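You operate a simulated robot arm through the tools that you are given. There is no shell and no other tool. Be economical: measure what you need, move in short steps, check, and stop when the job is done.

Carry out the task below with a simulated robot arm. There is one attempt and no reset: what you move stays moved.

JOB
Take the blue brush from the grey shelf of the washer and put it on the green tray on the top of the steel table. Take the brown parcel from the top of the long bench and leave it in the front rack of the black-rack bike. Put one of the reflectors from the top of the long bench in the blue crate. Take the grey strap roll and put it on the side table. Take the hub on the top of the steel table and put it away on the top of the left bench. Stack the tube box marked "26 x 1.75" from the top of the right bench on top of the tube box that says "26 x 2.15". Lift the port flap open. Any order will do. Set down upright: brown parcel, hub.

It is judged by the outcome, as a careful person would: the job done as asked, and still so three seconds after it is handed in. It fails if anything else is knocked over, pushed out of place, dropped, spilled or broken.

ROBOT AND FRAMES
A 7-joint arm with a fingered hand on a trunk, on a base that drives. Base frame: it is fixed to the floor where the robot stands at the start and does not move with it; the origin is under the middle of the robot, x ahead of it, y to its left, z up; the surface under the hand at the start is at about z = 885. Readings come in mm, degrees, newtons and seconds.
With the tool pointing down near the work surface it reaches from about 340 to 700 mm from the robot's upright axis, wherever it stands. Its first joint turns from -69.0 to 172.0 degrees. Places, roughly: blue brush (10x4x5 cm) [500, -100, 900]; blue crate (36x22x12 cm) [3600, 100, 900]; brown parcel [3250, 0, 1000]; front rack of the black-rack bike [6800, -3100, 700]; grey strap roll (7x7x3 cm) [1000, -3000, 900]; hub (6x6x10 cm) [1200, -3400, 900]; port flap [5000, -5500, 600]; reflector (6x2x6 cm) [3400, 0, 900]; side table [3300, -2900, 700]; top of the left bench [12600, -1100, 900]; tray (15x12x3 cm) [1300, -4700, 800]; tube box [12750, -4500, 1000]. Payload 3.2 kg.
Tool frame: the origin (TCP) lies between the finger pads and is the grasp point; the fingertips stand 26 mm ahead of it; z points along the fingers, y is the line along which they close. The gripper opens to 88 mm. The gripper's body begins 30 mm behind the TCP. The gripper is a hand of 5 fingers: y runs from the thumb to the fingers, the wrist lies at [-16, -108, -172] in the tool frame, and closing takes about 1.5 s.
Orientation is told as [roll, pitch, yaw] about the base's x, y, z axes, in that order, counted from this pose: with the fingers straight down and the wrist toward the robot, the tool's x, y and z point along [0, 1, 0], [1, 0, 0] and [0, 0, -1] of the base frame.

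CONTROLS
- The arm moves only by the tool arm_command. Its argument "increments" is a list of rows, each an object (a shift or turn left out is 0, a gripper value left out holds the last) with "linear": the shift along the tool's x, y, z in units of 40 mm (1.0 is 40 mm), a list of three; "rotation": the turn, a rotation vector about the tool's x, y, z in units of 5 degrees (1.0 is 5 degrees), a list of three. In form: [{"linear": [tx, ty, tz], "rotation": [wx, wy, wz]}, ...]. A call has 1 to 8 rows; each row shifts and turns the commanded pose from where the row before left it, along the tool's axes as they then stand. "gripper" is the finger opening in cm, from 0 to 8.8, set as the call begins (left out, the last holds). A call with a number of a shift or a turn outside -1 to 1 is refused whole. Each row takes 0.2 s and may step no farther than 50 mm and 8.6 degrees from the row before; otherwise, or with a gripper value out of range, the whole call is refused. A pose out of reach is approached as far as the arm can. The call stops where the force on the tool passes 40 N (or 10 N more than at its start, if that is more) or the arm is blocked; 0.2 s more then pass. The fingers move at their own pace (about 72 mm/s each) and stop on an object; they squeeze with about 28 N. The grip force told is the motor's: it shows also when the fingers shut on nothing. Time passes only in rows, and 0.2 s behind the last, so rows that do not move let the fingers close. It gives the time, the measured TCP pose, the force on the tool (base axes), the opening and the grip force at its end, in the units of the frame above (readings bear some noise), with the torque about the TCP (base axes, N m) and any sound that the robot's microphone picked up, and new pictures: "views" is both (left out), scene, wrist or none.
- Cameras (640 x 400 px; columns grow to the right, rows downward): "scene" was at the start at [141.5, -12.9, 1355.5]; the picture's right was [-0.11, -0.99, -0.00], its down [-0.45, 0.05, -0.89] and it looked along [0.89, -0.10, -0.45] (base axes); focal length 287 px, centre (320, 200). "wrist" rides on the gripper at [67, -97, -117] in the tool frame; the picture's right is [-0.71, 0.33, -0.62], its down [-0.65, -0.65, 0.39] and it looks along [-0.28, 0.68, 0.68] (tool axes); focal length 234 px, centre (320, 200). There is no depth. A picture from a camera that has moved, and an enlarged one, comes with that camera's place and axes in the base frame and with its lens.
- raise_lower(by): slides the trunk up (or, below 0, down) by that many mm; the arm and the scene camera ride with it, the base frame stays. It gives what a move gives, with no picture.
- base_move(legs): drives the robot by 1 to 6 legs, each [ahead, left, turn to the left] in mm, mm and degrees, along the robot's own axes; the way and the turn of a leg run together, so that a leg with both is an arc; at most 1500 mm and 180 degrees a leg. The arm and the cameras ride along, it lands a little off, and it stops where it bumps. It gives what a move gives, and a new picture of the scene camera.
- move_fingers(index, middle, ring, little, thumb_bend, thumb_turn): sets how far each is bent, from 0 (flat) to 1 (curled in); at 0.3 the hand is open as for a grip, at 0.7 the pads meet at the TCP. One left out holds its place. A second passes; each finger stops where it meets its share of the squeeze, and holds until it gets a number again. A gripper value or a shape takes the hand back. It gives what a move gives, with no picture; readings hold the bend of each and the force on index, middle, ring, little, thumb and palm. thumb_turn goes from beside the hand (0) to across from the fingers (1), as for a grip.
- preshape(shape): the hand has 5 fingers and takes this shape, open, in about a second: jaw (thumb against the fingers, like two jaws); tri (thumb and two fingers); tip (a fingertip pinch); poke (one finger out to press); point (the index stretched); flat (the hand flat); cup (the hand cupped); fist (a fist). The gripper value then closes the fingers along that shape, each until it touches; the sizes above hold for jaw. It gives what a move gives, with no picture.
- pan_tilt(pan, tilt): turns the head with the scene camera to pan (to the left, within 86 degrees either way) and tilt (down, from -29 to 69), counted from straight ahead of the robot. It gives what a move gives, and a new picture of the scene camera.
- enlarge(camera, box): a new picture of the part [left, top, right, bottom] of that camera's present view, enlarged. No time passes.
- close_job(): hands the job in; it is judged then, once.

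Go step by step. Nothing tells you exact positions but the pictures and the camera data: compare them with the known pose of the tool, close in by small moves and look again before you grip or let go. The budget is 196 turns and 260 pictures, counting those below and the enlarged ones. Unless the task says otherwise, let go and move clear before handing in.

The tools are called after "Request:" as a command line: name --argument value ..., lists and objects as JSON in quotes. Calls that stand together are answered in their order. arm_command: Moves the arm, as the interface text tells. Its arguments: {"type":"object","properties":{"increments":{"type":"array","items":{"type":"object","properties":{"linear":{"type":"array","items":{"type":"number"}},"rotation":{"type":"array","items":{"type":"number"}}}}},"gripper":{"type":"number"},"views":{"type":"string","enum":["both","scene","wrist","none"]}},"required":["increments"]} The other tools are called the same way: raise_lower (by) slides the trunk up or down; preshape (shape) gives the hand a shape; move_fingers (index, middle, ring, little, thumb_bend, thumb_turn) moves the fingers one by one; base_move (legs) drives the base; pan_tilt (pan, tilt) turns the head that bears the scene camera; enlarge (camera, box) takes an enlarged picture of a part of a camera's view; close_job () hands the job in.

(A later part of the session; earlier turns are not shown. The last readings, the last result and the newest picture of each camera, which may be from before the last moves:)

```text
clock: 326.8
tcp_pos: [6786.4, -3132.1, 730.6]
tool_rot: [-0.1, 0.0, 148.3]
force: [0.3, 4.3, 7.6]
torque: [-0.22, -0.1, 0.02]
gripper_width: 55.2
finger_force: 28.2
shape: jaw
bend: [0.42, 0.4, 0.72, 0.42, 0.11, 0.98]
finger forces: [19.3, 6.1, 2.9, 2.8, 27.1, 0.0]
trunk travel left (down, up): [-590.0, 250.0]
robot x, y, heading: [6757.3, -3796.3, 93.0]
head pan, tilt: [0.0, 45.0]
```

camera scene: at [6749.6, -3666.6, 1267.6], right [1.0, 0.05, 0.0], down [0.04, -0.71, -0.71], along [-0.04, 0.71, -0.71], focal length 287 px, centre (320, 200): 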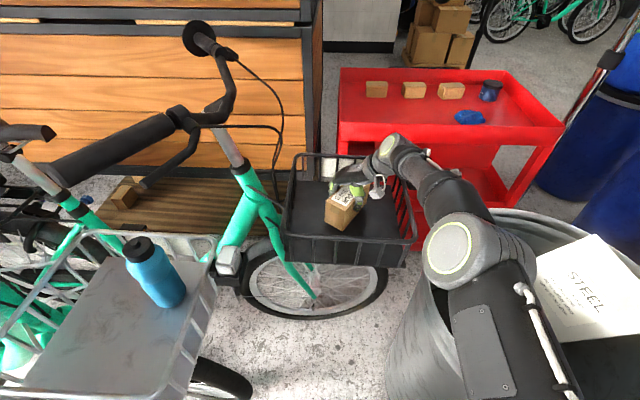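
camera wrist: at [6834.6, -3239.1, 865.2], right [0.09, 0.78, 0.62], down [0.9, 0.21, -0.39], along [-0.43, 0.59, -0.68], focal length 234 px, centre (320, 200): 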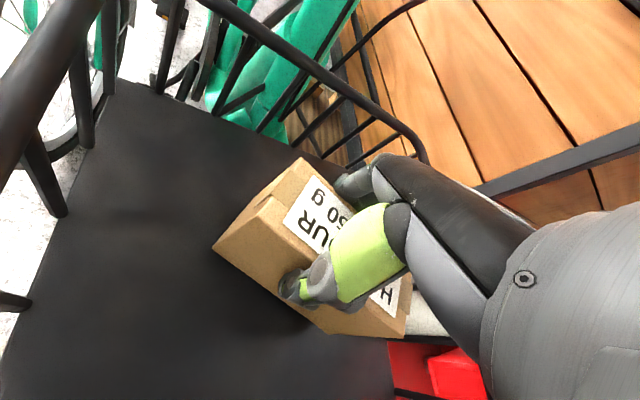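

The parcel rests on the rack floor. I open gently and lift away.

Request:
arm_command --increments '[{"linear": [0, 0, 0.03]}, {}, {}, {}]' --gripper 7.2 --views "none"

Request:
arm_command --increments '[{"linear": [0, 0, -0.3]}, {"linear": [0, 0, -0.5]}, {"linear": [0, 0, -0.7]}, {"linear": [0, 0, -0.8]}]'

```text
clock: 327.8
tcp_pos: [6787.0, -3133.0, 726.3]
tool_rot: [0.2, 0.3, 148.3]
force: [0.3, 0.6, -0.7]
torque: [0.01, 0.0, 0.01]
gripper_width: 71.9
finger_force: 0.0
shape: jaw
bend: [0.37, 0.32, 0.28, 0.36, 0.08, 0.98]
finger forces: [0.2, 0.1, 0.0, 0.0, 0.0, 0.0]
trunk travel left (down, up): [-590.0, 250.0]
robot x, y, heading: [6754.7, -3795.5, 92.8]
head pan, tilt: [0.0, 45.0]
```

```text
clock: 328.8
tcp_pos: [6785.8, -3131.2, 819.1]
tool_rot: [0.0, 0.2, 148.2]
force: [0.1, 0.2, -0.4]
torque: [0.02, -0.02, -0.03]
gripper_width: 72.1
finger_force: 0.0
shape: jaw
bend: [0.37, 0.32, 0.28, 0.36, 0.08, 0.98]
finger forces: [0.1, 0.1, 0.1, 0.1, 0.0, 0.0]
trunk travel left (down, up): [-590.0, 250.0]
robot x, y, heading: [6752.4, -3797.4, 92.8]
head pan, tilt: [0.0, 45.0]
camera scene: at [6749.3, -3667.7, 1267.7], right [1.0, 0.05, 0.0], down [0.04, -0.71, -0.71], along [-0.04, 0.71, -0.71], focal length 287 px, centre (320, 200)
camera wrist: at [6833.1, -3239.1, 936.9], right [0.09, 0.78, 0.62], down [0.9, 0.21, -0.39], along [-0.43, 0.59, -0.68], focal length 234 px, centre (320, 200)
```

scene: 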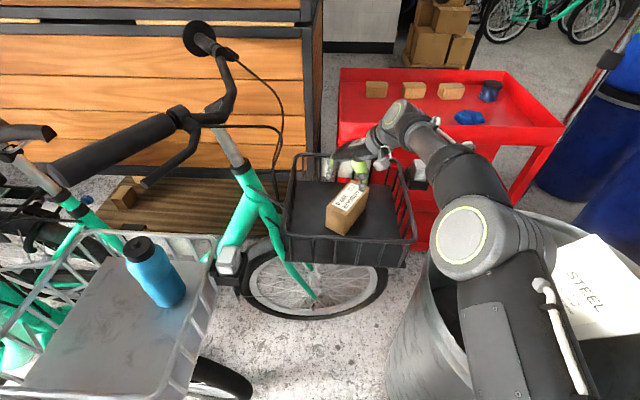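
wrist: 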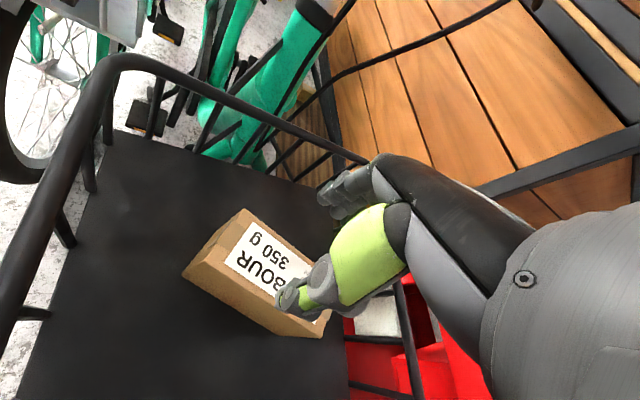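

The parcel stands upright in the black rack. I lift the arm clear, back out, and drive to the south lane in front of the port flap.

Request:
arm_command --increments '[{"linear": [0, 0, -0.8]}, {"linear": [0, 0, -0.8]}, {"linear": [0, -0.5, -0.8]}, {"linear": [0.4, -0.6, -0.5]}, {"linear": [0.8, 0, 0]}, {"linear": [0.8, 0, 0]}]' --gripper 8.8 --views "none"

Request:
base_move --legs '[[-130, 0, 0], [0, -560, 0], [-1450, 0, 0], [-1000, 0, -3], [0, 1450, 0], [0, 700, 0]]'

Request:
pan_tilt --pan 10 --tilt 32

```text
clock: 330.2
tcp_pos: [6782.4, -3222.6, 933.3]
tool_rot: [0.1, 0.1, 148.2]
force: [-0.7, 0.0, 0.5]
torque: [0.0, 0.03, -0.02]
gripper_width: 88.0
finger_force: 0.0
shape: jaw
bend: [0.3, 0.3, 0.3, 0.3, 0.3, 0.97]
finger forces: [0.0, 0.1, 0.0, 0.0, 0.1, 0.1]
trunk travel left (down, up): [-590.0, 250.0]
robot x, y, heading: [6756.4, -3796.8, 93.0]
head pan, tilt: [0.0, 45.0]
```

```text
clock: 356.1
tcp_pos: [5338.2, -5862.8, 933.3]
tool_rot: [0.1, 0.2, 149.0]
force: [-0.4, -0.1, -0.5]
torque: [-0.01, -0.01, 0.03]
gripper_width: 87.9
finger_force: 0.1
shape: jaw
bend: [0.3, 0.3, 0.3, 0.3, 0.3, 0.97]
finger forces: [0.0, 0.0, 0.1, 0.0, 0.0, 0.1]
trunk travel left (down, up): [-590.0, 250.0]
robot x, y, heading: [5321.0, -6437.2, 93.5]
head pan, tilt: [0.0, 45.0]
camera scene: at [5311.2, -6309.4, 1267.6], right [1.0, 0.06, 0.0], down [0.04, -0.71, -0.71], along [-0.04, 0.71, -0.71], focal length 287 px, centre (320, 200)
```

scene: 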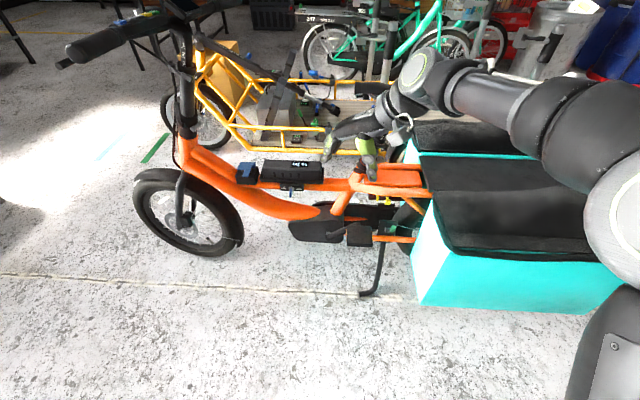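

```text
clock: 356.8
tcp_pos: [5338.2, -5861.5, 934.0]
tool_rot: [0.2, 0.2, 149.1]
force: [-0.6, -0.4, -0.2]
torque: [-0.02, 0.03, 0.01]
gripper_width: 87.8
finger_force: 0.1
shape: jaw
bend: [0.3, 0.3, 0.3, 0.3, 0.3, 0.97]
finger forces: [0.0, 0.0, 0.1, 0.0, 0.0, 0.0]
trunk travel left (down, up): [-590.0, 250.0]
robot x, y, heading: [5316.2, -6439.1, 93.6]
head pan, tilt: [10.0, 32.0]
camera scene: at [5295.8, -6303.5, 1287.1], right [0.97, 0.23, 0.0], down [0.12, -0.52, -0.85], along [-0.2, 0.82, -0.53], focal length 287 px, centre (320, 200)
```

scene: 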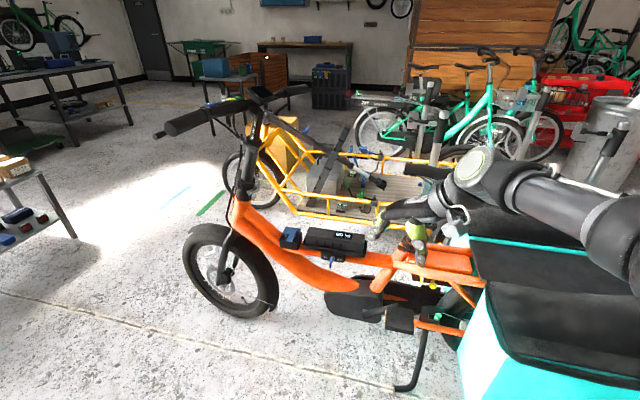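

Request:
enlarge --camera "scene" --box '[260, 210, 400, 300]'

```text
4.44 times, centred on (330, 255) of scene
camera zoom: at [5295.8, -6303.5, 1287.1], right [0.97, 0.23, 0.0], down [0.12, -0.52, -0.85], along [-0.2, 0.82, -0.53], focal length 1275 px, centre (276, -44)
```

zoom: 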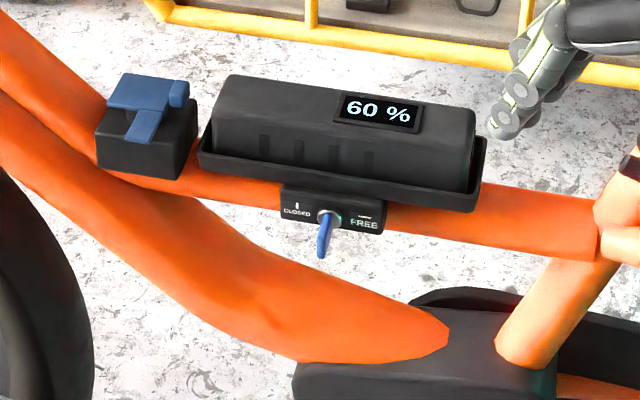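

The port flap is the blue lid on the small black box ahead of the battery, at about (4983, -5500, 600). I drive in front of it and take a closer look.

Request:
base_move --legs '[[0, 300, -3], [270, 0, 0]]'

Request:
pan_tilt --pan 0 --tilt 45

Request:
enlarge --camera "scene" --box '[250, 130, 390, 230]'

```text
clock: 360.4
tcp_pos: [5065.1, -5606.0, 932.9]
tool_rot: [0.1, 0.1, 145.7]
force: [0.9, 1.2, -0.2]
torque: [0.01, 0.02, -0.01]
gripper_width: 87.9
finger_force: 0.0
shape: jaw
bend: [0.3, 0.3, 0.3, 0.3, 0.3, 0.97]
finger forces: [0.1, 0.1, 0.0, 0.0, 0.0, 0.0]
trunk travel left (down, up): [-590.0, 250.0]
robot x, y, heading: [5015.3, -6180.8, 90.2]
head pan, tilt: [10.0, 32.0]
camera scene: at [4998.5, -6043.6, 1287.0], right [0.98, 0.18, 0.0], down [0.1, -0.52, -0.85], along [-0.15, 0.83, -0.53], focal length 287 px, centre (320, 200)
```

scene: 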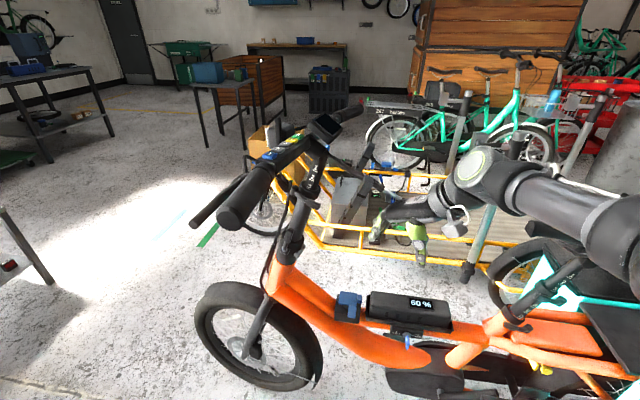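

```text
clock: 361.1
tcp_pos: [5064.4, -5606.8, 934.3]
tool_rot: [0.1, 0.2, 145.8]
force: [0.0, 0.0, -0.3]
torque: [0.0, 0.02, -0.02]
gripper_width: 87.5
finger_force: 0.0
shape: jaw
bend: [0.3, 0.3, 0.3, 0.3, 0.3, 0.97]
finger forces: [0.0, 0.0, 0.0, 0.0, 0.0, 0.1]
trunk travel left (down, up): [-590.0, 250.0]
robot x, y, heading: [5015.4, -6182.5, 90.4]
head pan, tilt: [0.0, 45.0]
camera scene: at [5014.0, -6051.2, 1267.7], right [1.0, 0.01, 0.0], down [0.0, -0.71, -0.71], along [0.0, 0.71, -0.71], focal length 287 px, centre (320, 200)
```

scene: 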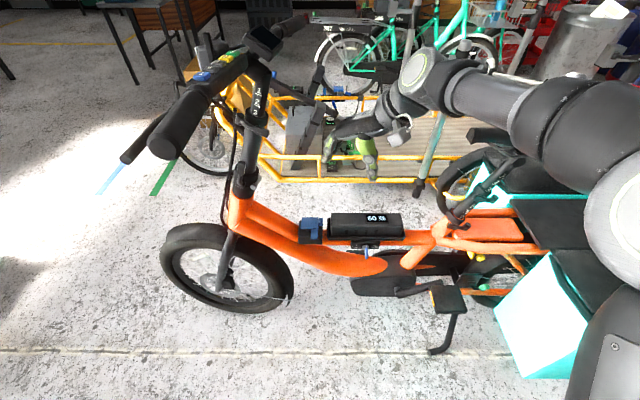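

```text
4.00 times, centred on (320, 180) of scene
camera zoom: at [5014.0, -6051.2, 1267.7], right [1.0, 0.01, 0.0], down [0.0, -0.71, -0.71], along [0.0, 0.71, -0.71], focal length 1147 px, centre (320, 280)
```

zoom: 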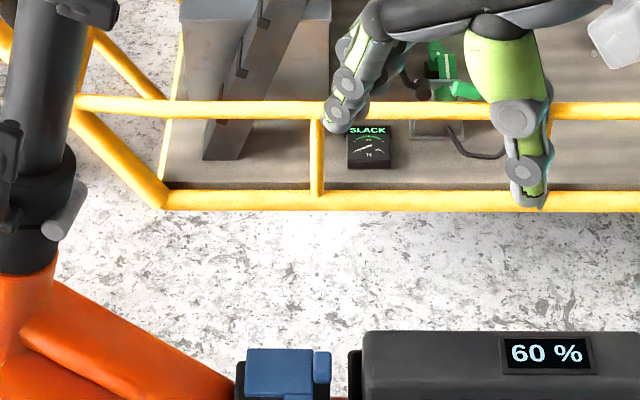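

Request:
enlarge --camera "scene" --box '[280, 200, 360, 260]'

```text
6.67 times, centred on (320, 230) of scene
camera zoom: at [5014.0, -6051.2, 1267.7], right [1.0, 0.01, 0.0], down [0.0, -0.71, -0.71], along [0.0, 0.71, -0.71], focal length 1912 px, centre (320, 0)
```

zoom: 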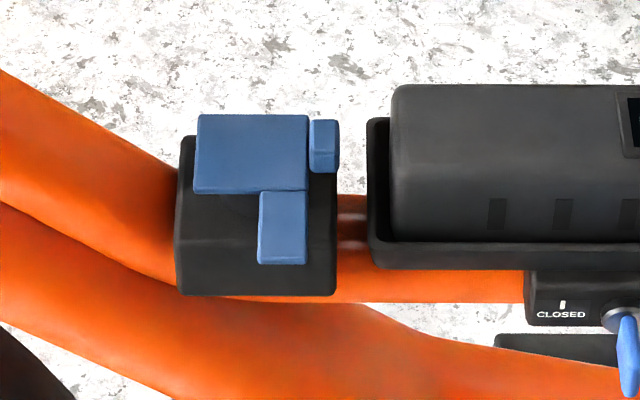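

Request:
raise_lower --by -150

Request:
arm_command --increments '[{"rotation": [0, 0, 1]}, {"rotation": [0, 0, 1]}, {"rotation": [0, 0, 1]}, {"rotation": [0, 0, 1]}, {"rotation": [0, 0, 1]}, {"linear": [0.9, 0.4, 0], "rotation": [0, 0, 1]}, {"linear": [0.8, 0.4, 0], "rotation": [0, 0, 0.8]}, {}]'

```text
clock: 362.9
tcp_pos: [5065.0, -5607.1, 783.8]
tool_rot: [0.0, 0.2, 145.7]
force: [0.2, 0.1, 0.8]
torque: [0.03, 0.03, 0.01]
gripper_width: 87.8
finger_force: 0.1
shape: jaw
bend: [0.3, 0.3, 0.3, 0.3, 0.3, 0.97]
finger forces: [0.0, 0.0, 0.0, 0.0, 0.1, 0.0]
trunk travel left (down, up): [-440.0, 400.0]
robot x, y, heading: [5017.7, -6180.1, 90.5]
head pan, tilt: [0.0, 45.0]
```

```text
clock: 364.7
tcp_pos: [4991.6, -5611.7, 783.2]
tool_rot: [-0.1, 0.2, 111.6]
force: [-0.7, 0.2, 0.3]
torque: [-0.02, 0.0, -0.02]
gripper_width: 87.6
finger_force: 0.0
shape: jaw
bend: [0.3, 0.3, 0.3, 0.3, 0.3, 0.97]
finger forces: [0.0, 0.0, 0.0, 0.0, 0.0, 0.0]
trunk travel left (down, up): [-440.0, 400.0]
robot x, y, heading: [5015.9, -6178.8, 90.2]
head pan, tilt: [0.0, 45.0]
camera scene: at [5014.3, -6051.1, 1117.6], right [1.0, 0.01, 0.0], down [0.0, -0.71, -0.71], along [0.0, 0.71, -0.71], focal length 287 px, centre (320, 200)
camera wrist: at [4963.8, -5726.5, 901.1], right [0.53, 0.57, 0.62], down [0.84, -0.37, -0.39], along [0.01, 0.73, -0.68], focal length 234 px, centre (320, 200)
```

scene: 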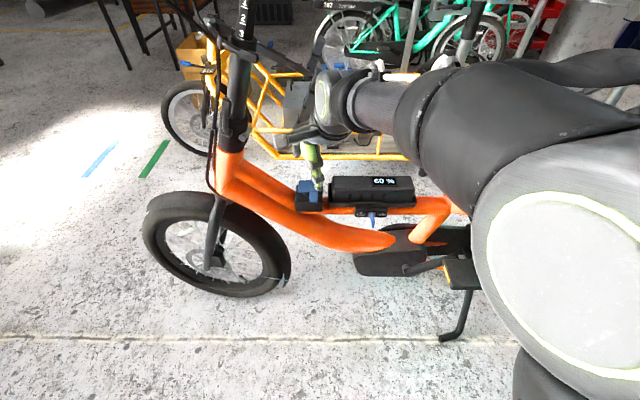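
wrist: 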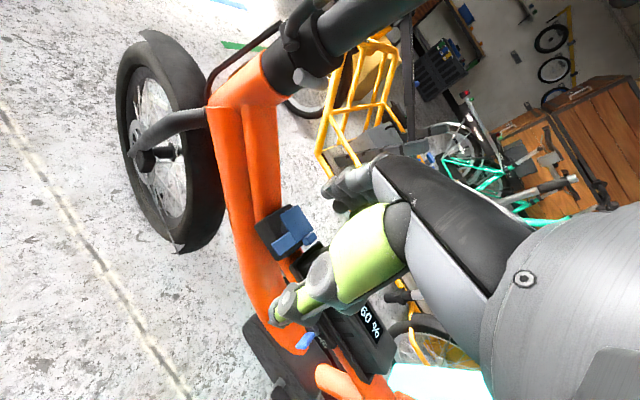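

Request:
enlarge --camera "wrist" --box '[240, 185, 340, 265]'

Request:
enlarge --camera "scene" --box '[280, 160, 360, 220]'

```text
5.00 times, centred on (290, 225) of wrist
camera zoom: at [4963.8, -5726.5, 901.1], right [0.53, 0.57, 0.62], down [0.84, -0.37, -0.39], along [0.01, 0.73, -0.68], focal length 1171 px, centre (470, 75)
```

zoom: 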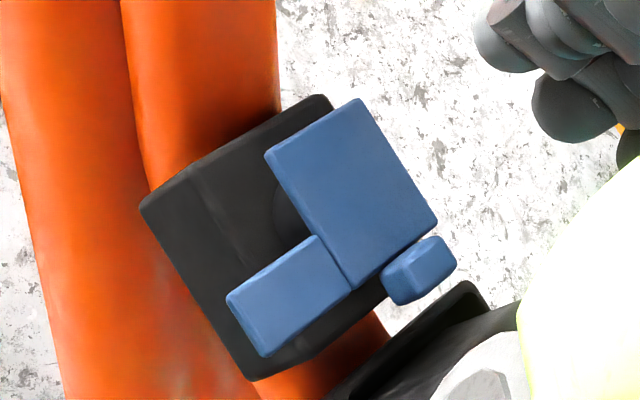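

```text
6.67 times, centred on (320, 190) of scene
camera zoom: at [5014.3, -6051.1, 1117.6], right [1.0, 0.01, 0.0], down [0.0, -0.71, -0.71], along [0.0, 0.71, -0.71], focal length 1912 px, centre (320, 267)
```

zoom: 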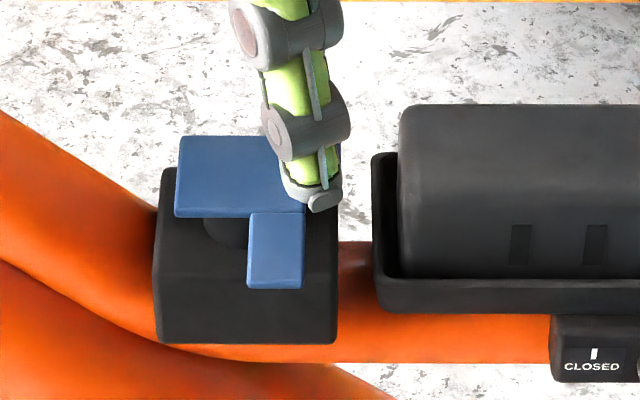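

The blue flap plate lies over a round port, with a tab at its front right and a rounded part on its right. I retract the hand and lower the trunk to see it from the side.

Request:
arm_command --increments '[{"linear": [-0.38, -0.8, -0.7]}, {"linear": [-0.38, -0.8, -0.7]}, {"linear": [-0.38, -0.8, -0.7]}, {"linear": [-0.38, -0.8, -0.7]}, {"linear": [-0.38, -0.8, -0.7]}]' --views "none"

Request:
raise_lower --by -260

Request:
pan_tilt --pan 3 --tilt 25

Request:
enlarge --camera "scene" --box '[280, 150, 380, 230]'

```text
clock: 365.9
tcp_pos: [5121.8, -5733.7, 924.0]
tool_rot: [0.0, 0.2, 111.6]
force: [-0.1, -0.5, -0.7]
torque: [0.03, 0.02, -0.02]
gripper_width: 87.9
finger_force: 0.0
shape: jaw
bend: [0.3, 0.3, 0.3, 0.3, 0.3, 0.97]
finger forces: [0.0, 0.1, 0.0, 0.1, 0.0, 0.0]
trunk travel left (down, up): [-440.0, 400.0]
robot x, y, heading: [5011.4, -6181.9, 90.4]
head pan, tilt: [0.0, 45.0]
```

```text
clock: 368.6
tcp_pos: [5121.6, -5732.9, 663.1]
tool_rot: [0.0, 0.2, 111.8]
force: [0.4, 0.2, 0.1]
torque: [-0.01, 0.0, 0.01]
gripper_width: 87.7
finger_force: 0.1
shape: jaw
bend: [0.3, 0.3, 0.3, 0.3, 0.3, 0.97]
finger forces: [0.0, 0.0, 0.0, 0.0, 0.1, 0.0]
trunk travel left (down, up): [-180.0, 660.0]
robot x, y, heading: [5015.1, -6182.7, 90.2]
head pan, tilt: [0.0, 45.0]
```

```text
clock: 369.4
tcp_pos: [5121.7, -5731.3, 664.4]
tool_rot: [0.0, 0.3, 111.7]
force: [-0.9, 0.4, 0.0]
torque: [-0.01, 0.02, 0.01]
gripper_width: 88.1
finger_force: 0.2
shape: jaw
bend: [0.3, 0.3, 0.3, 0.3, 0.3, 0.97]
finger forces: [0.0, 0.0, 0.0, 0.0, 0.1, 0.0]
trunk travel left (down, up): [-180.0, 660.0]
robot x, y, heading: [5013.3, -6178.3, 90.5]
head pan, tilt: [3.0, 25.0]
camera scene: at [5009.2, -6040.5, 888.2], right [1.0, 0.06, 0.0], down [0.02, -0.42, -0.91], along [-0.05, 0.9, -0.42], focal length 287 px, centre (320, 200)
```

scene: 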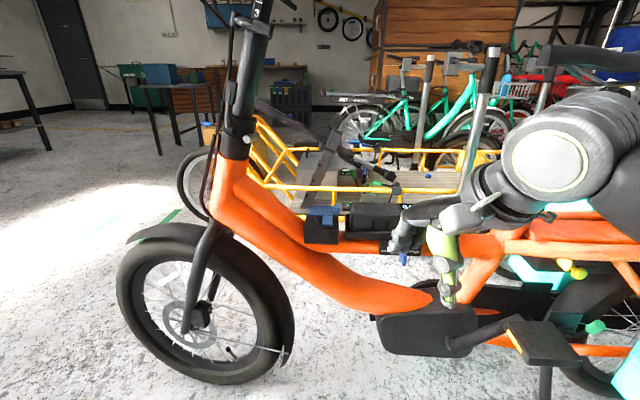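

```text
5.00 times, centred on (330, 190) of scene
camera zoom: at [5009.2, -6040.5, 888.2], right [1.0, 0.06, 0.0], down [0.02, -0.42, -0.91], along [-0.05, 0.9, -0.42], focal length 1434 px, centre (270, 250)
```

zoom: 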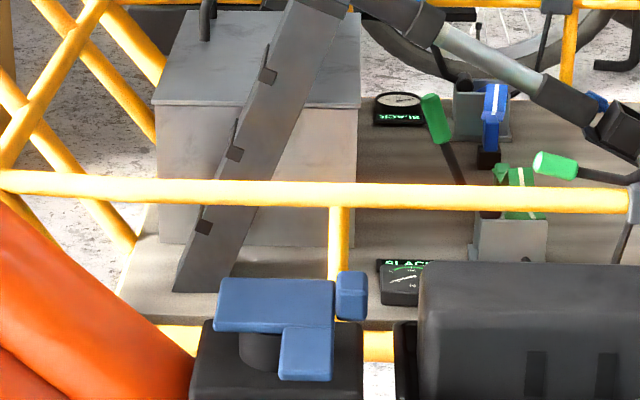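

I now understand: a 50 mm flap plate with a tab jutting about 40 mm forward at (4997, -5538, 607). I'll curl the spare fingers, pitch the hand forward, and lift the tab from below with the thumb.

Request:
raise_lower --by 120

Request:
move_fingers --index 0.1 --middle 1 --ring 1 --little 1 --thumb_bend 0.3 --thumb_turn 1

Request:
arm_command --increments '[{"rotation": [-1, 0, 0]}, {"rotation": [-1, 0, 0]}, {"rotation": [-1, 0, 0]}, {"rotation": [-1, 0, 0]}, {"rotation": [-1, 0, 0]}, {"rotation": [-1, 0, 0]}, {"rotation": [-1, 0, 0]}, {"rotation": [-1, 0, 0]}]' --views "none"

Request:
arm_command --increments '[{"rotation": [-1, 0, 0]}, {"rotation": [-1, 0, 0]}, {"rotation": [-1, 0, 0]}, {"rotation": [-1, 0, 0]}, {}]'

```text
clock: 370.9
tcp_pos: [5121.5, -5732.2, 784.2]
tool_rot: [0.0, 0.2, 111.7]
force: [-0.7, 0.6, -0.3]
torque: [-0.01, 0.01, 0.02]
gripper_width: 87.9
finger_force: 0.0
shape: jaw
bend: [0.3, 0.3, 0.3, 0.3, 0.3, 0.97]
finger forces: [0.0, 0.0, 0.0, 0.0, 0.1, 0.0]
trunk travel left (down, up): [-300.0, 540.0]
robot x, y, heading: [5014.6, -6182.7, 90.1]
head pan, tilt: [3.0, 25.0]
```

```text
clock: 371.9
tcp_pos: [5122.0, -5731.7, 783.5]
tool_rot: [-0.1, 0.3, 111.7]
force: [-0.2, 0.1, 0.0]
torque: [0.01, 0.02, -0.04]
gripper_width: 111.1
finger_force: 0.0
shape: fingers
bend: [0.1, 1.0, 1.0, 1.0, 0.3, 0.97]
finger forces: [0.0, 0.1, 0.0, 0.0, 0.0, 0.0]
trunk travel left (down, up): [-300.0, 540.0]
robot x, y, heading: [5015.6, -6180.1, 90.0]
head pan, tilt: [3.0, 25.0]
```

```text
clock: 373.7
tcp_pos: [5120.6, -5731.9, 783.3]
tool_rot: [0.0, -39.9, 111.7]
force: [0.4, -0.3, 0.5]
torque: [0.0, 0.01, -0.02]
gripper_width: 111.2
finger_force: 0.1
shape: fingers
bend: [0.1, 1.0, 1.0, 1.0, 0.3, 0.97]
finger forces: [0.0, 0.1, 0.0, 0.0, 0.0, 0.0]
trunk travel left (down, up): [-300.0, 540.0]
robot x, y, heading: [5015.3, -6179.2, 90.4]
head pan, tilt: [3.0, 25.0]
```

```text
clock: 374.9
tcp_pos: [5122.5, -5726.3, 786.3]
tool_rot: [0.1, -59.8, 111.7]
force: [-0.4, 0.2, -0.5]
torque: [0.01, -0.02, -0.01]
gripper_width: 111.2
finger_force: 0.1
shape: fingers
bend: [0.1, 1.0, 1.0, 1.0, 0.3, 0.97]
finger forces: [0.0, 0.1, 0.0, 0.1, 0.0, 0.1]
out of reach, approached as far as the arm can: row 4
trunk travel left (down, up): [-300.0, 540.0]
robot x, y, heading: [5012.4, -6179.1, 90.2]
head pan, tilt: [3.0, 25.0]
camera scene: at [5009.3, -6040.5, 1008.2], right [1.0, 0.06, 0.0], down [0.02, -0.42, -0.91], along [-0.05, 0.9, -0.42], focal length 287 px, centre (320, 200)
camera wrist: at [5116.2, -5891.1, 761.6], right [0.79, -0.08, 0.6], down [0.6, 0.25, -0.76], along [-0.09, 0.97, 0.25], focal length 234 px, centre (320, 200)
```

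scene: 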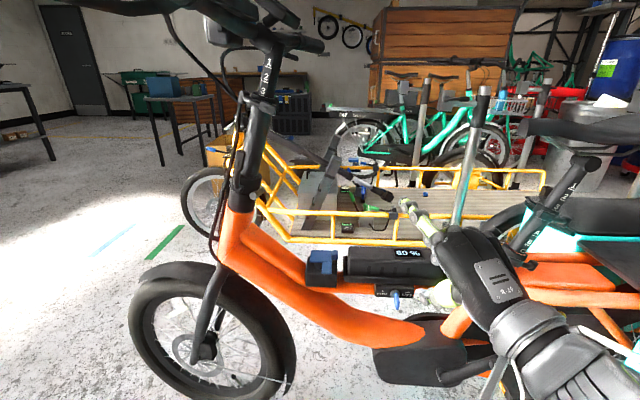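
wrist: 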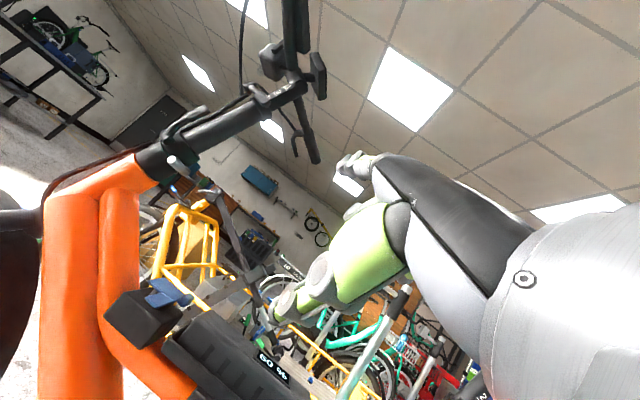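

The hand is pitched 60° with the thumb below. I move the thumb to just in front of and below the tab.

Request:
arm_command --increments '[{"linear": [0.196, -0.215, 0.894]}, {"linear": [0.196, -0.215, 0.894]}, {"linear": [0.196, -0.215, 0.894]}, {"linear": [0.196, -0.215, 0.894]}, {"linear": [0.196, -0.215, 0.894]}, {"linear": [0.196, -0.215, 0.894]}, {}]'

Request:
enlarge --camera "scene" --box '[270, 220, 390, 310]'

```text
clock: 376.5
tcp_pos: [5101.5, -5700.8, 753.2]
tool_rot: [0.0, -59.7, 111.7]
force: [0.5, -0.3, 0.4]
torque: [-0.01, -0.04, 0.01]
gripper_width: 111.2
finger_force: 0.1
shape: fingers
bend: [0.1, 1.0, 1.0, 1.0, 0.3, 0.97]
finger forces: [0.0, 0.0, 0.0, 0.0, 0.1, 0.1]
out of reach, approached as far as the arm can: row 2, 3, 4, 5, 6
trunk travel left (down, up): [-300.0, 540.0]
robot x, y, heading: [5010.6, -6178.4, 90.4]
head pan, tilt: [3.0, 25.0]
camera scene: at [5009.3, -6040.5, 1008.2], right [1.0, 0.06, 0.0], down [0.02, -0.42, -0.91], along [-0.05, 0.9, -0.42], focal length 287 px, centre (320, 200)
camera wrist: at [5095.5, -5865.4, 729.0], right [0.79, -0.08, 0.6], down [0.6, 0.25, -0.76], along [-0.08, 0.97, 0.25], focal length 234 px, centre (320, 200)
```

scene: 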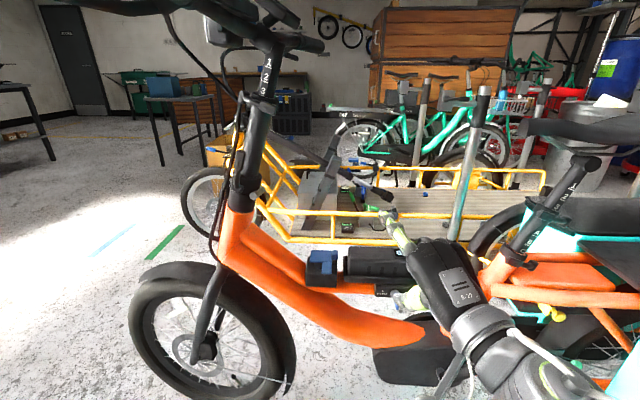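
wrist: 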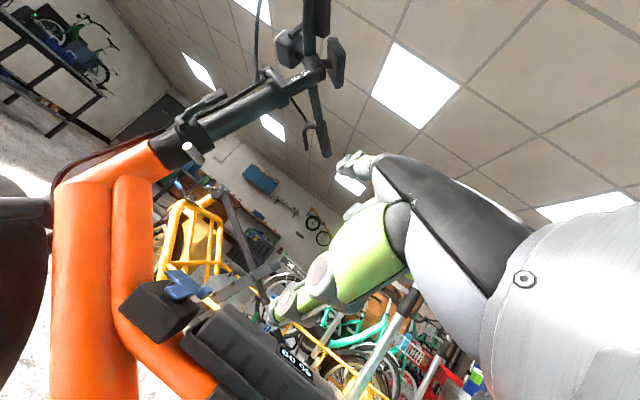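

```text
4.44 times, centred on (330, 265) of scene
camera zoom: at [5009.3, -6040.5, 1008.2], right [1.0, 0.06, 0.0], down [0.02, -0.42, -0.91], along [-0.05, 0.9, -0.42], focal length 1275 px, centre (276, -89)
```

zoom: 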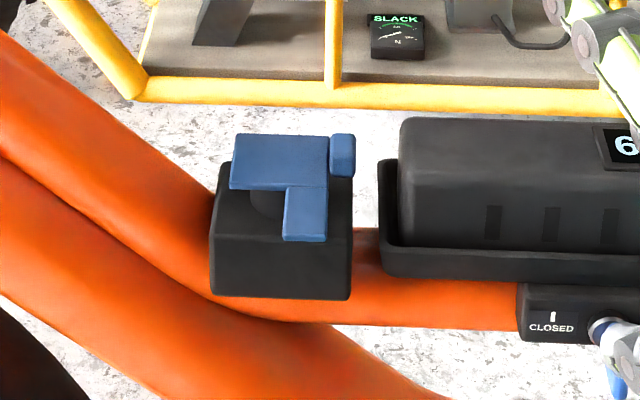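

Stuck at a wrist limit from this height; lowering the trunk levels the forearm, so I try that and then advance horizontally.

Request:
raise_lower --by -120

Request:
arm_command --increments '[{"linear": [0.4, 0.3, 0.5]}, {"linear": [0.4, 0.3, 0.5]}, {"linear": [0.4, 0.3, 0.5]}, {}]' --views "scene"

```text
clock: 378.0
tcp_pos: [5101.6, -5701.2, 634.3]
tool_rot: [0.0, -59.8, 111.7]
force: [0.7, -1.0, 0.1]
torque: [-0.03, -0.01, 0.03]
gripper_width: 111.5
finger_force: 0.1
shape: fingers
bend: [0.1, 1.0, 1.0, 1.0, 0.3, 0.97]
finger forces: [0.0, 0.0, 0.0, 0.0, 0.0, 0.1]
trunk travel left (down, up): [-180.0, 660.0]
robot x, y, heading: [5017.9, -6177.0, 90.4]
head pan, tilt: [3.0, 25.0]
```

```text
clock: 379.0
tcp_pos: [5040.2, -5659.5, 635.3]
tool_rot: [-0.2, -59.9, 111.8]
force: [-0.7, 0.1, 0.0]
torque: [-0.02, 0.0, 0.0]
gripper_width: 111.2
finger_force: 0.2
shape: fingers
bend: [0.1, 1.0, 1.0, 1.0, 0.3, 0.97]
finger forces: [0.0, 0.0, 0.0, 0.0, 0.0, 0.0]
out of reach, approached as far as the arm can: row 1
trunk travel left (down, up): [-180.0, 660.0]
robot x, y, heading: [5016.6, -6183.3, 90.3]
head pan, tilt: [3.0, 25.0]
camera scene: at [5008.9, -6041.2, 888.5], right [1.0, 0.06, 0.0], down [0.02, -0.42, -0.91], along [-0.05, 0.91, -0.42], focal length 287 px, centre (320, 200)
```

scene: 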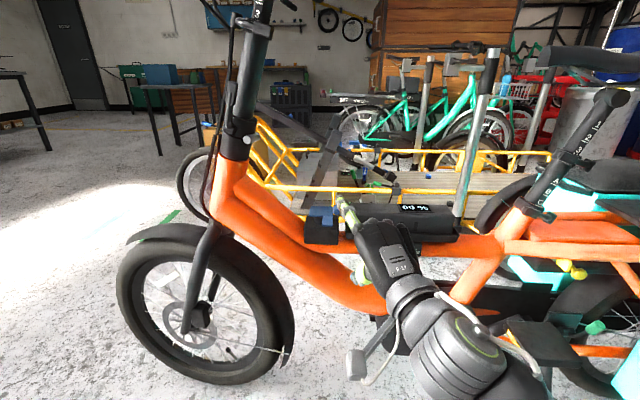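

Request:
arm_command --increments '[{"linear": [-0.05, 0.42, 0.735]}, {"linear": [-0.05, 0.42, 0.735]}, {}]'

Request:
enlarge --camera "scene" --box '[280, 170, 400, 270]'

Request:
enlarge --camera "wrist" --box '[140, 220, 340, 380]'

```text
clock: 379.8
tcp_pos: [5021.3, -5594.3, 633.7]
tool_rot: [0.0, -59.7, 111.7]
force: [-0.5, -0.1, -0.1]
torque: [0.02, 0.01, 0.03]
gripper_width: 111.1
finger_force: 0.1
shape: fingers
bend: [0.1, 1.0, 1.0, 1.0, 0.3, 0.97]
finger forces: [0.0, 0.1, 0.1, 0.0, 0.0, 0.0]
trunk travel left (down, up): [-180.0, 660.0]
robot x, y, heading: [5016.8, -6182.3, 90.4]
head pan, tilt: [3.0, 25.0]
camera scene: at [5009.2, -6040.5, 888.2], right [1.0, 0.06, 0.0], down [0.02, -0.42, -0.91], along [-0.05, 0.9, -0.42], focal length 287 px, centre (320, 200)
camera wrist: at [5014.1, -5758.8, 609.5], right [0.79, -0.08, 0.6], down [0.6, 0.25, -0.76], along [-0.08, 0.97, 0.25], focal length 234 px, centre (320, 200)
```

scene: 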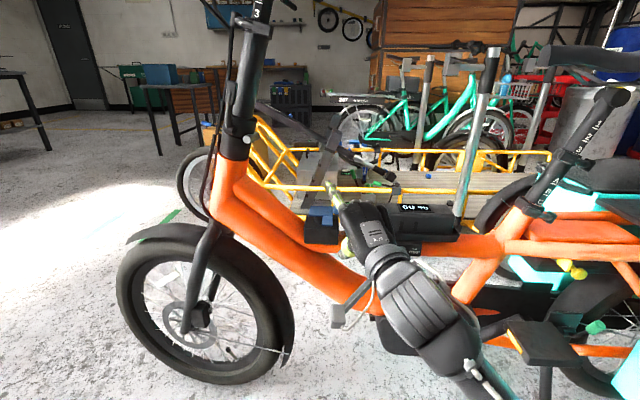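
wrist: 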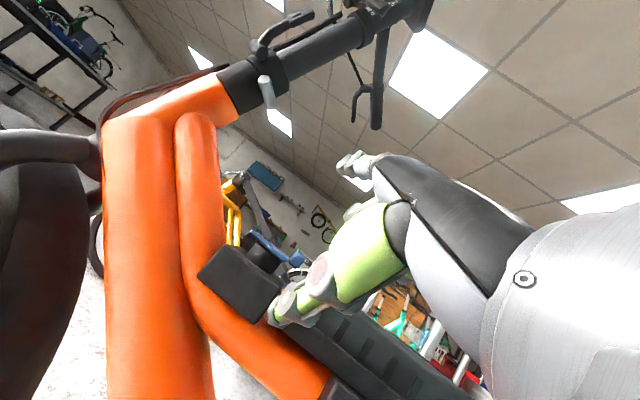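

```text
4.00 times, centred on (340, 220) of scene
camera zoom: at [5009.2, -6040.5, 888.2], right [1.0, 0.06, 0.0], down [0.02, -0.42, -0.91], along [-0.05, 0.9, -0.42], focal length 1147 px, centre (240, 120)
```

zoom: 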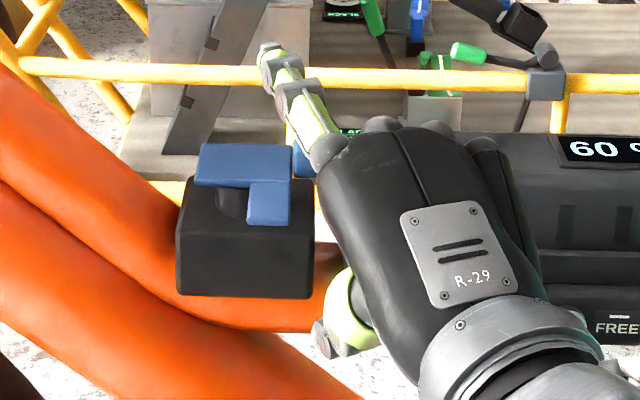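

```text
2.50 times, centred on (240, 300) of wrist
camera zoom: at [5014.1, -5758.8, 609.5], right [0.79, -0.08, 0.6], down [0.6, 0.25, -0.76], along [-0.08, 0.97, 0.25], focal length 585 px, centre (520, -50)
```

zoom: 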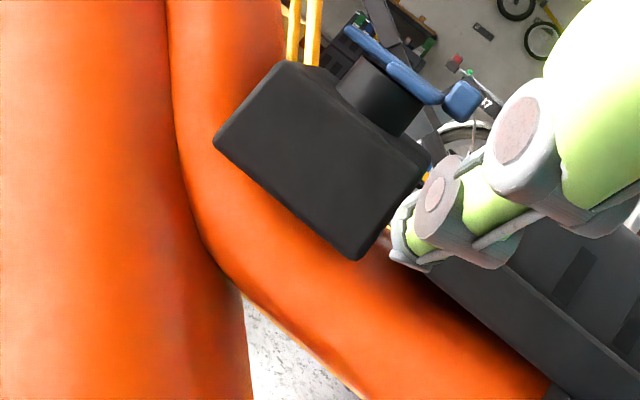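

The close-up shows the tab underside at z about 603, overhanging the box by about 30 mm. I slide the thumb under it.

Request:
arm_command --increments '[{"linear": [0.03, 0.35, 0.6]}, {"linear": [0.03, 0.33, 0.57]}, {}]'

Request:
enlarge --camera "wrist" --box '[180, 200, 340, 330]'

```text
clock: 380.6
tcp_pos: [5000.2, -5560.1, 644.6]
tool_rot: [-0.1, -59.6, 111.9]
force: [0.3, -0.4, -0.2]
torque: [0.02, 0.01, 0.01]
gripper_width: 111.2
finger_force: 0.1
shape: fingers
bend: [0.1, 1.0, 1.0, 1.0, 0.3, 0.97]
finger forces: [0.0, 0.1, 0.0, 0.0, 0.0, 0.0]
out of reach, approached as far as the arm can: row 1, 2
trunk travel left (down, up): [-180.0, 660.0]
robot x, y, heading: [5016.0, -6180.1, 90.6]
head pan, tilt: [3.0, 25.0]
camera scene: at [5009.2, -6040.5, 888.2], right [1.0, 0.06, 0.0], down [0.02, -0.42, -0.91], along [-0.05, 0.9, -0.42], focal length 287 px, centre (320, 200)
camera wrist: at [4994.7, -5724.7, 620.8], right [0.79, -0.08, 0.6], down [0.6, 0.25, -0.76], along [-0.09, 0.97, 0.24], focal length 234 px, centre (320, 200)
```

scene: 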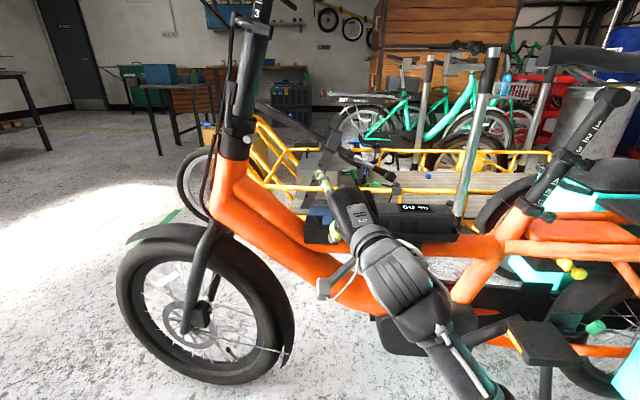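
wrist: 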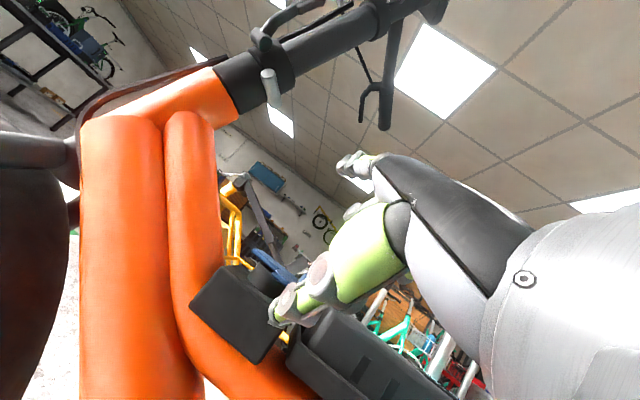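

```text
3.08 times, centred on (260, 265) of wrist
camera zoom: at [4994.7, -5724.7, 620.8], right [0.79, -0.08, 0.6], down [0.6, 0.25, -0.76], along [-0.09, 0.97, 0.24], focal length 720 px, centre (505, 0)
```

zoom: 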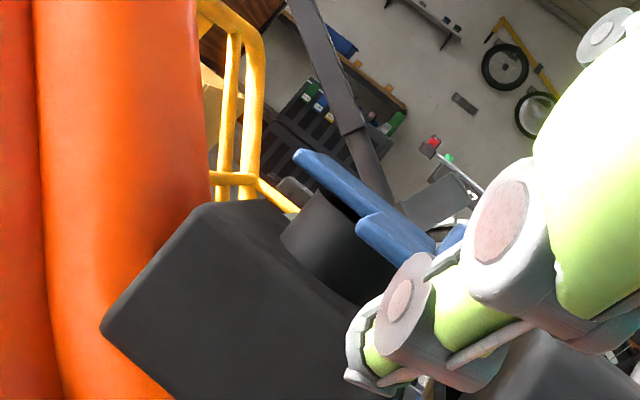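

The arm is at its reach limit, so I lower the trunk 12 mm and bring the base 18 mm forward.

Request:
raise_lower --by -13

Request:
base_move --legs '[[20, 0, 0]]'

Request:
enlarge --camera "wrist" --box '[180, 200, 340, 330]'

```text
clock: 381.2
tcp_pos: [4999.9, -5562.6, 631.9]
tool_rot: [0.0, -59.6, 112.2]
force: [-0.3, 0.3, 0.3]
torque: [0.03, -0.01, -0.02]
gripper_width: 111.2
finger_force: 0.1
shape: fingers
bend: [0.1, 1.0, 1.0, 1.0, 0.3, 0.97]
finger forces: [0.2, 0.0, 0.0, 0.1, 0.1, 0.0]
trunk travel left (down, up): [-167.0, 673.0]
robot x, y, heading: [5018.4, -6177.7, 90.2]
head pan, tilt: [3.0, 25.0]
```

```text
clock: 382.0
tcp_pos: [4999.9, -5540.2, 631.7]
tool_rot: [-0.1, -59.7, 112.1]
force: [0.5, -0.4, -0.9]
torque: [0.02, -0.01, 0.03]
gripper_width: 111.1
finger_force: 0.1
shape: fingers
bend: [0.1, 1.0, 1.0, 1.0, 0.3, 0.97]
finger forces: [0.0, 0.0, 0.0, 0.1, 0.1, 0.1]
trunk travel left (down, up): [-167.0, 673.0]
robot x, y, heading: [5013.6, -6158.2, 90.5]
head pan, tilt: [3.0, 25.0]
camera scene: at [5009.1, -6020.6, 875.2], right [1.0, 0.06, 0.0], down [0.02, -0.42, -0.91], along [-0.05, 0.9, -0.42], focal length 287 px, centre (320, 200)
```

scene: 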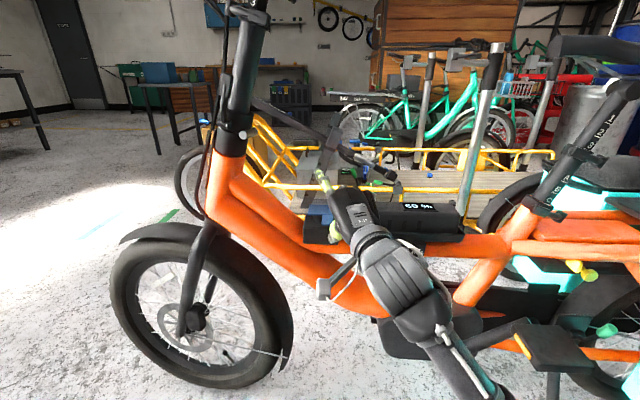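

```text
3.08 times, centred on (260, 265) of wrist
camera zoom: at [4994.6, -5705.0, 607.7], right [0.79, -0.08, 0.6], down [0.6, 0.25, -0.76], along [-0.09, 0.97, 0.24], focal length 720 px, centre (505, 0)
```

zoom: 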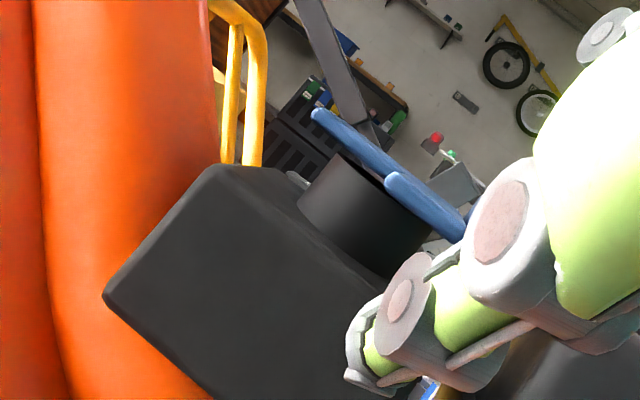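

The thumb tip is now beneath the tab. I raise with the trunk in steps.

Request:
raise_lower --by 40

Request:
enlarge --camera "wrist" --box '[180, 200, 340, 330]'

```text
clock: 382.8
tcp_pos: [5000.2, -5541.4, 671.1]
tool_rot: [0.0, -59.5, 112.1]
force: [-1.3, 1.0, 0.3]
torque: [-0.01, -0.03, 0.02]
gripper_width: 111.3
finger_force: 0.0
shape: fingers
bend: [0.1, 1.0, 1.0, 1.0, 0.3, 0.97]
finger forces: [0.0, 0.0, 0.0, 0.0, 0.0, 0.0]
trunk travel left (down, up): [-207.0, 633.0]
robot x, y, heading: [5011.7, -6160.3, 90.3]
head pan, tilt: [3.0, 25.0]
```

```text
3.08 times, centred on (260, 265) of wrist
camera zoom: at [4994.7, -5704.9, 647.7], right [0.79, -0.08, 0.6], down [0.6, 0.25, -0.76], along [-0.09, 0.97, 0.24], focal length 720 px, centre (505, 0)
```

zoom: 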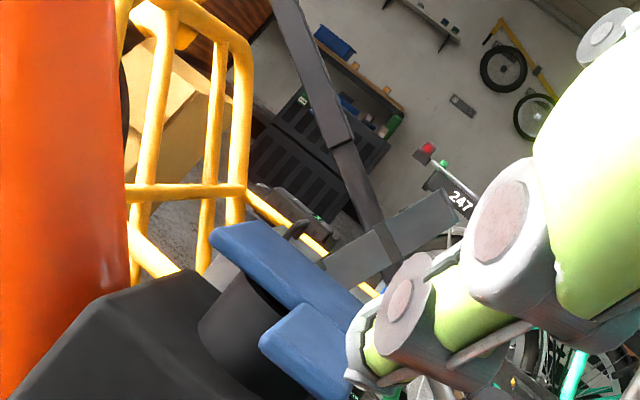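

Request:
pan_tilt --pan 8 --tilt 28

Request:
enlarge --camera "scene" --box '[290, 140, 410, 230]'

```text
clock: 383.5
tcp_pos: [5000.6, -5540.4, 671.4]
tool_rot: [-0.1, -59.6, 112.1]
force: [-0.5, 1.5, 0.1]
torque: [-0.01, 0.03, -0.02]
gripper_width: 111.1
finger_force: 0.0
shape: fingers
bend: [0.1, 1.0, 1.0, 1.0, 0.3, 0.97]
finger forces: [0.1, 0.0, 0.0, 0.0, 0.0, 0.0]
trunk travel left (down, up): [-207.0, 633.0]
robot x, y, heading: [5013.2, -6156.9, 90.3]
head pan, tilt: [8.0, 28.0]
camera scene: at [5001.2, -6022.3, 910.4], right [0.99, 0.14, 0.0], down [0.07, -0.46, -0.88], along [-0.13, 0.87, -0.47], focal length 287 px, centre (320, 200)
```

scene: 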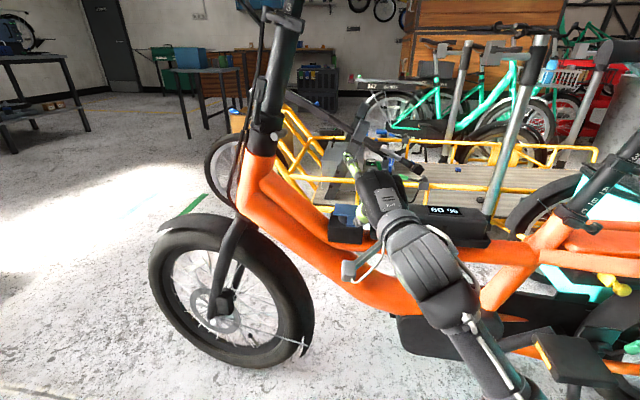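

```text
4.44 times, centred on (350, 185) of scene
camera zoom: at [5001.2, -6022.3, 910.4], right [0.99, 0.14, 0.0], down [0.07, -0.46, -0.88], along [-0.13, 0.87, -0.47], focal length 1275 px, centre (187, 267)
```

zoom: 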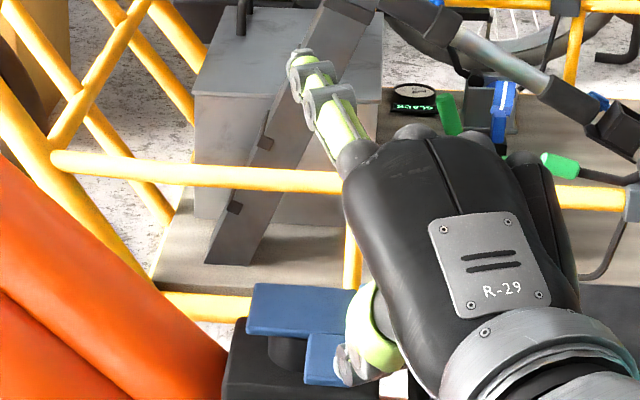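

Triangulating again, the thumb tip is at (5002, -5554), just in front of the tab's front edge (y -5546). I lower, go 14 mm further ahead and slightly left, then raise.

Request:
raise_lower --by -38

Request:
base_move --legs '[[15, 6, 0]]'

Request:
raise_lower --by 28

Request:
enlarge --camera "wrist" --box '[180, 200, 340, 330]'

```text
clock: 384.3
tcp_pos: [5000.3, -5541.4, 634.0]
tool_rot: [-0.1, -59.6, 112.2]
force: [-0.5, 0.3, 0.0]
torque: [-0.02, -0.01, -0.01]
gripper_width: 111.1
finger_force: 0.0
shape: fingers
bend: [0.1, 1.0, 1.0, 1.0, 0.3, 0.97]
finger forces: [0.1, 0.0, 0.0, 0.0, 0.0, 0.0]
trunk travel left (down, up): [-169.0, 671.0]
robot x, y, heading: [5010.3, -6158.0, 90.1]
head pan, tilt: [8.0, 28.0]
```

```text
clock: 385.1
tcp_pos: [4993.9, -5525.3, 633.6]
tool_rot: [-0.1, -59.6, 112.1]
force: [0.2, 0.6, -0.3]
torque: [0.01, 0.01, 0.0]
gripper_width: 111.2
finger_force: 0.0
shape: fingers
bend: [0.1, 1.0, 1.0, 1.0, 0.3, 0.97]
finger forces: [0.0, 0.0, 0.0, 0.1, 0.0, 0.0]
trunk travel left (down, up): [-169.0, 671.0]
robot x, y, heading: [5008.8, -6145.3, 90.2]
head pan, tilt: [8.0, 28.0]
camera scene: at [4995.1, -6007.5, 872.4], right [0.99, 0.14, 0.0], down [0.07, -0.46, -0.88], along [-0.13, 0.87, -0.47], focal length 287 px, centre (320, 200)
```

scene: 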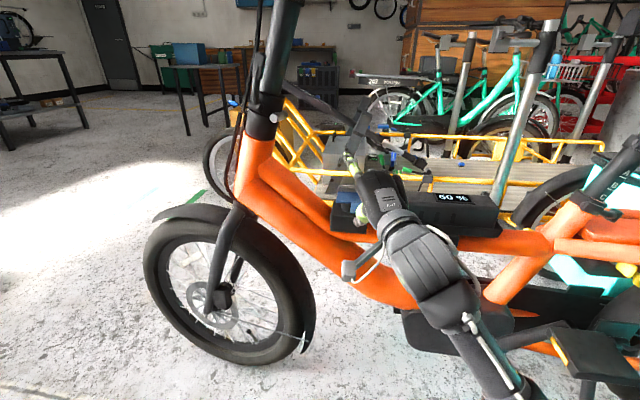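

```text
clock: 385.8
tcp_pos: [4994.2, -5524.7, 661.2]
tool_rot: [-0.1, -59.5, 112.0]
force: [0.1, 0.1, 0.8]
torque: [-0.01, 0.03, -0.03]
gripper_width: 111.7
finger_force: 0.1
shape: fingers
bend: [0.1, 1.0, 1.0, 1.0, 0.3, 0.97]
finger forces: [0.1, 0.0, 0.1, 0.0, 0.0, 0.0]
trunk travel left (down, up): [-197.0, 643.0]
robot x, y, heading: [5010.4, -6144.3, 90.3]
head pan, tilt: [8.0, 28.0]
```

```text
3.08 times, centred on (260, 265) of wrist
camera zoom: at [4988.6, -5690.1, 637.7], right [0.79, -0.08, 0.6], down [0.6, 0.25, -0.76], along [-0.09, 0.97, 0.24], focal length 720 px, centre (505, 0)
```

zoom: 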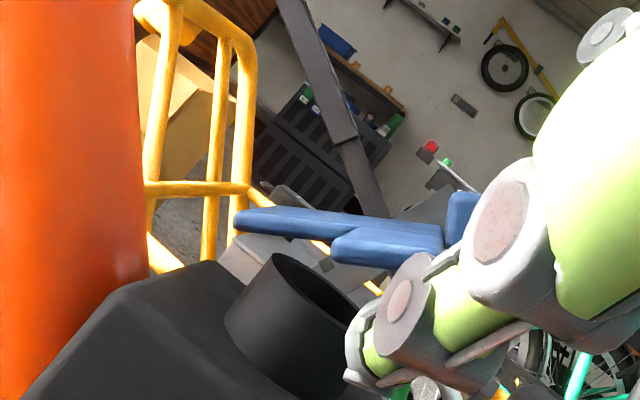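

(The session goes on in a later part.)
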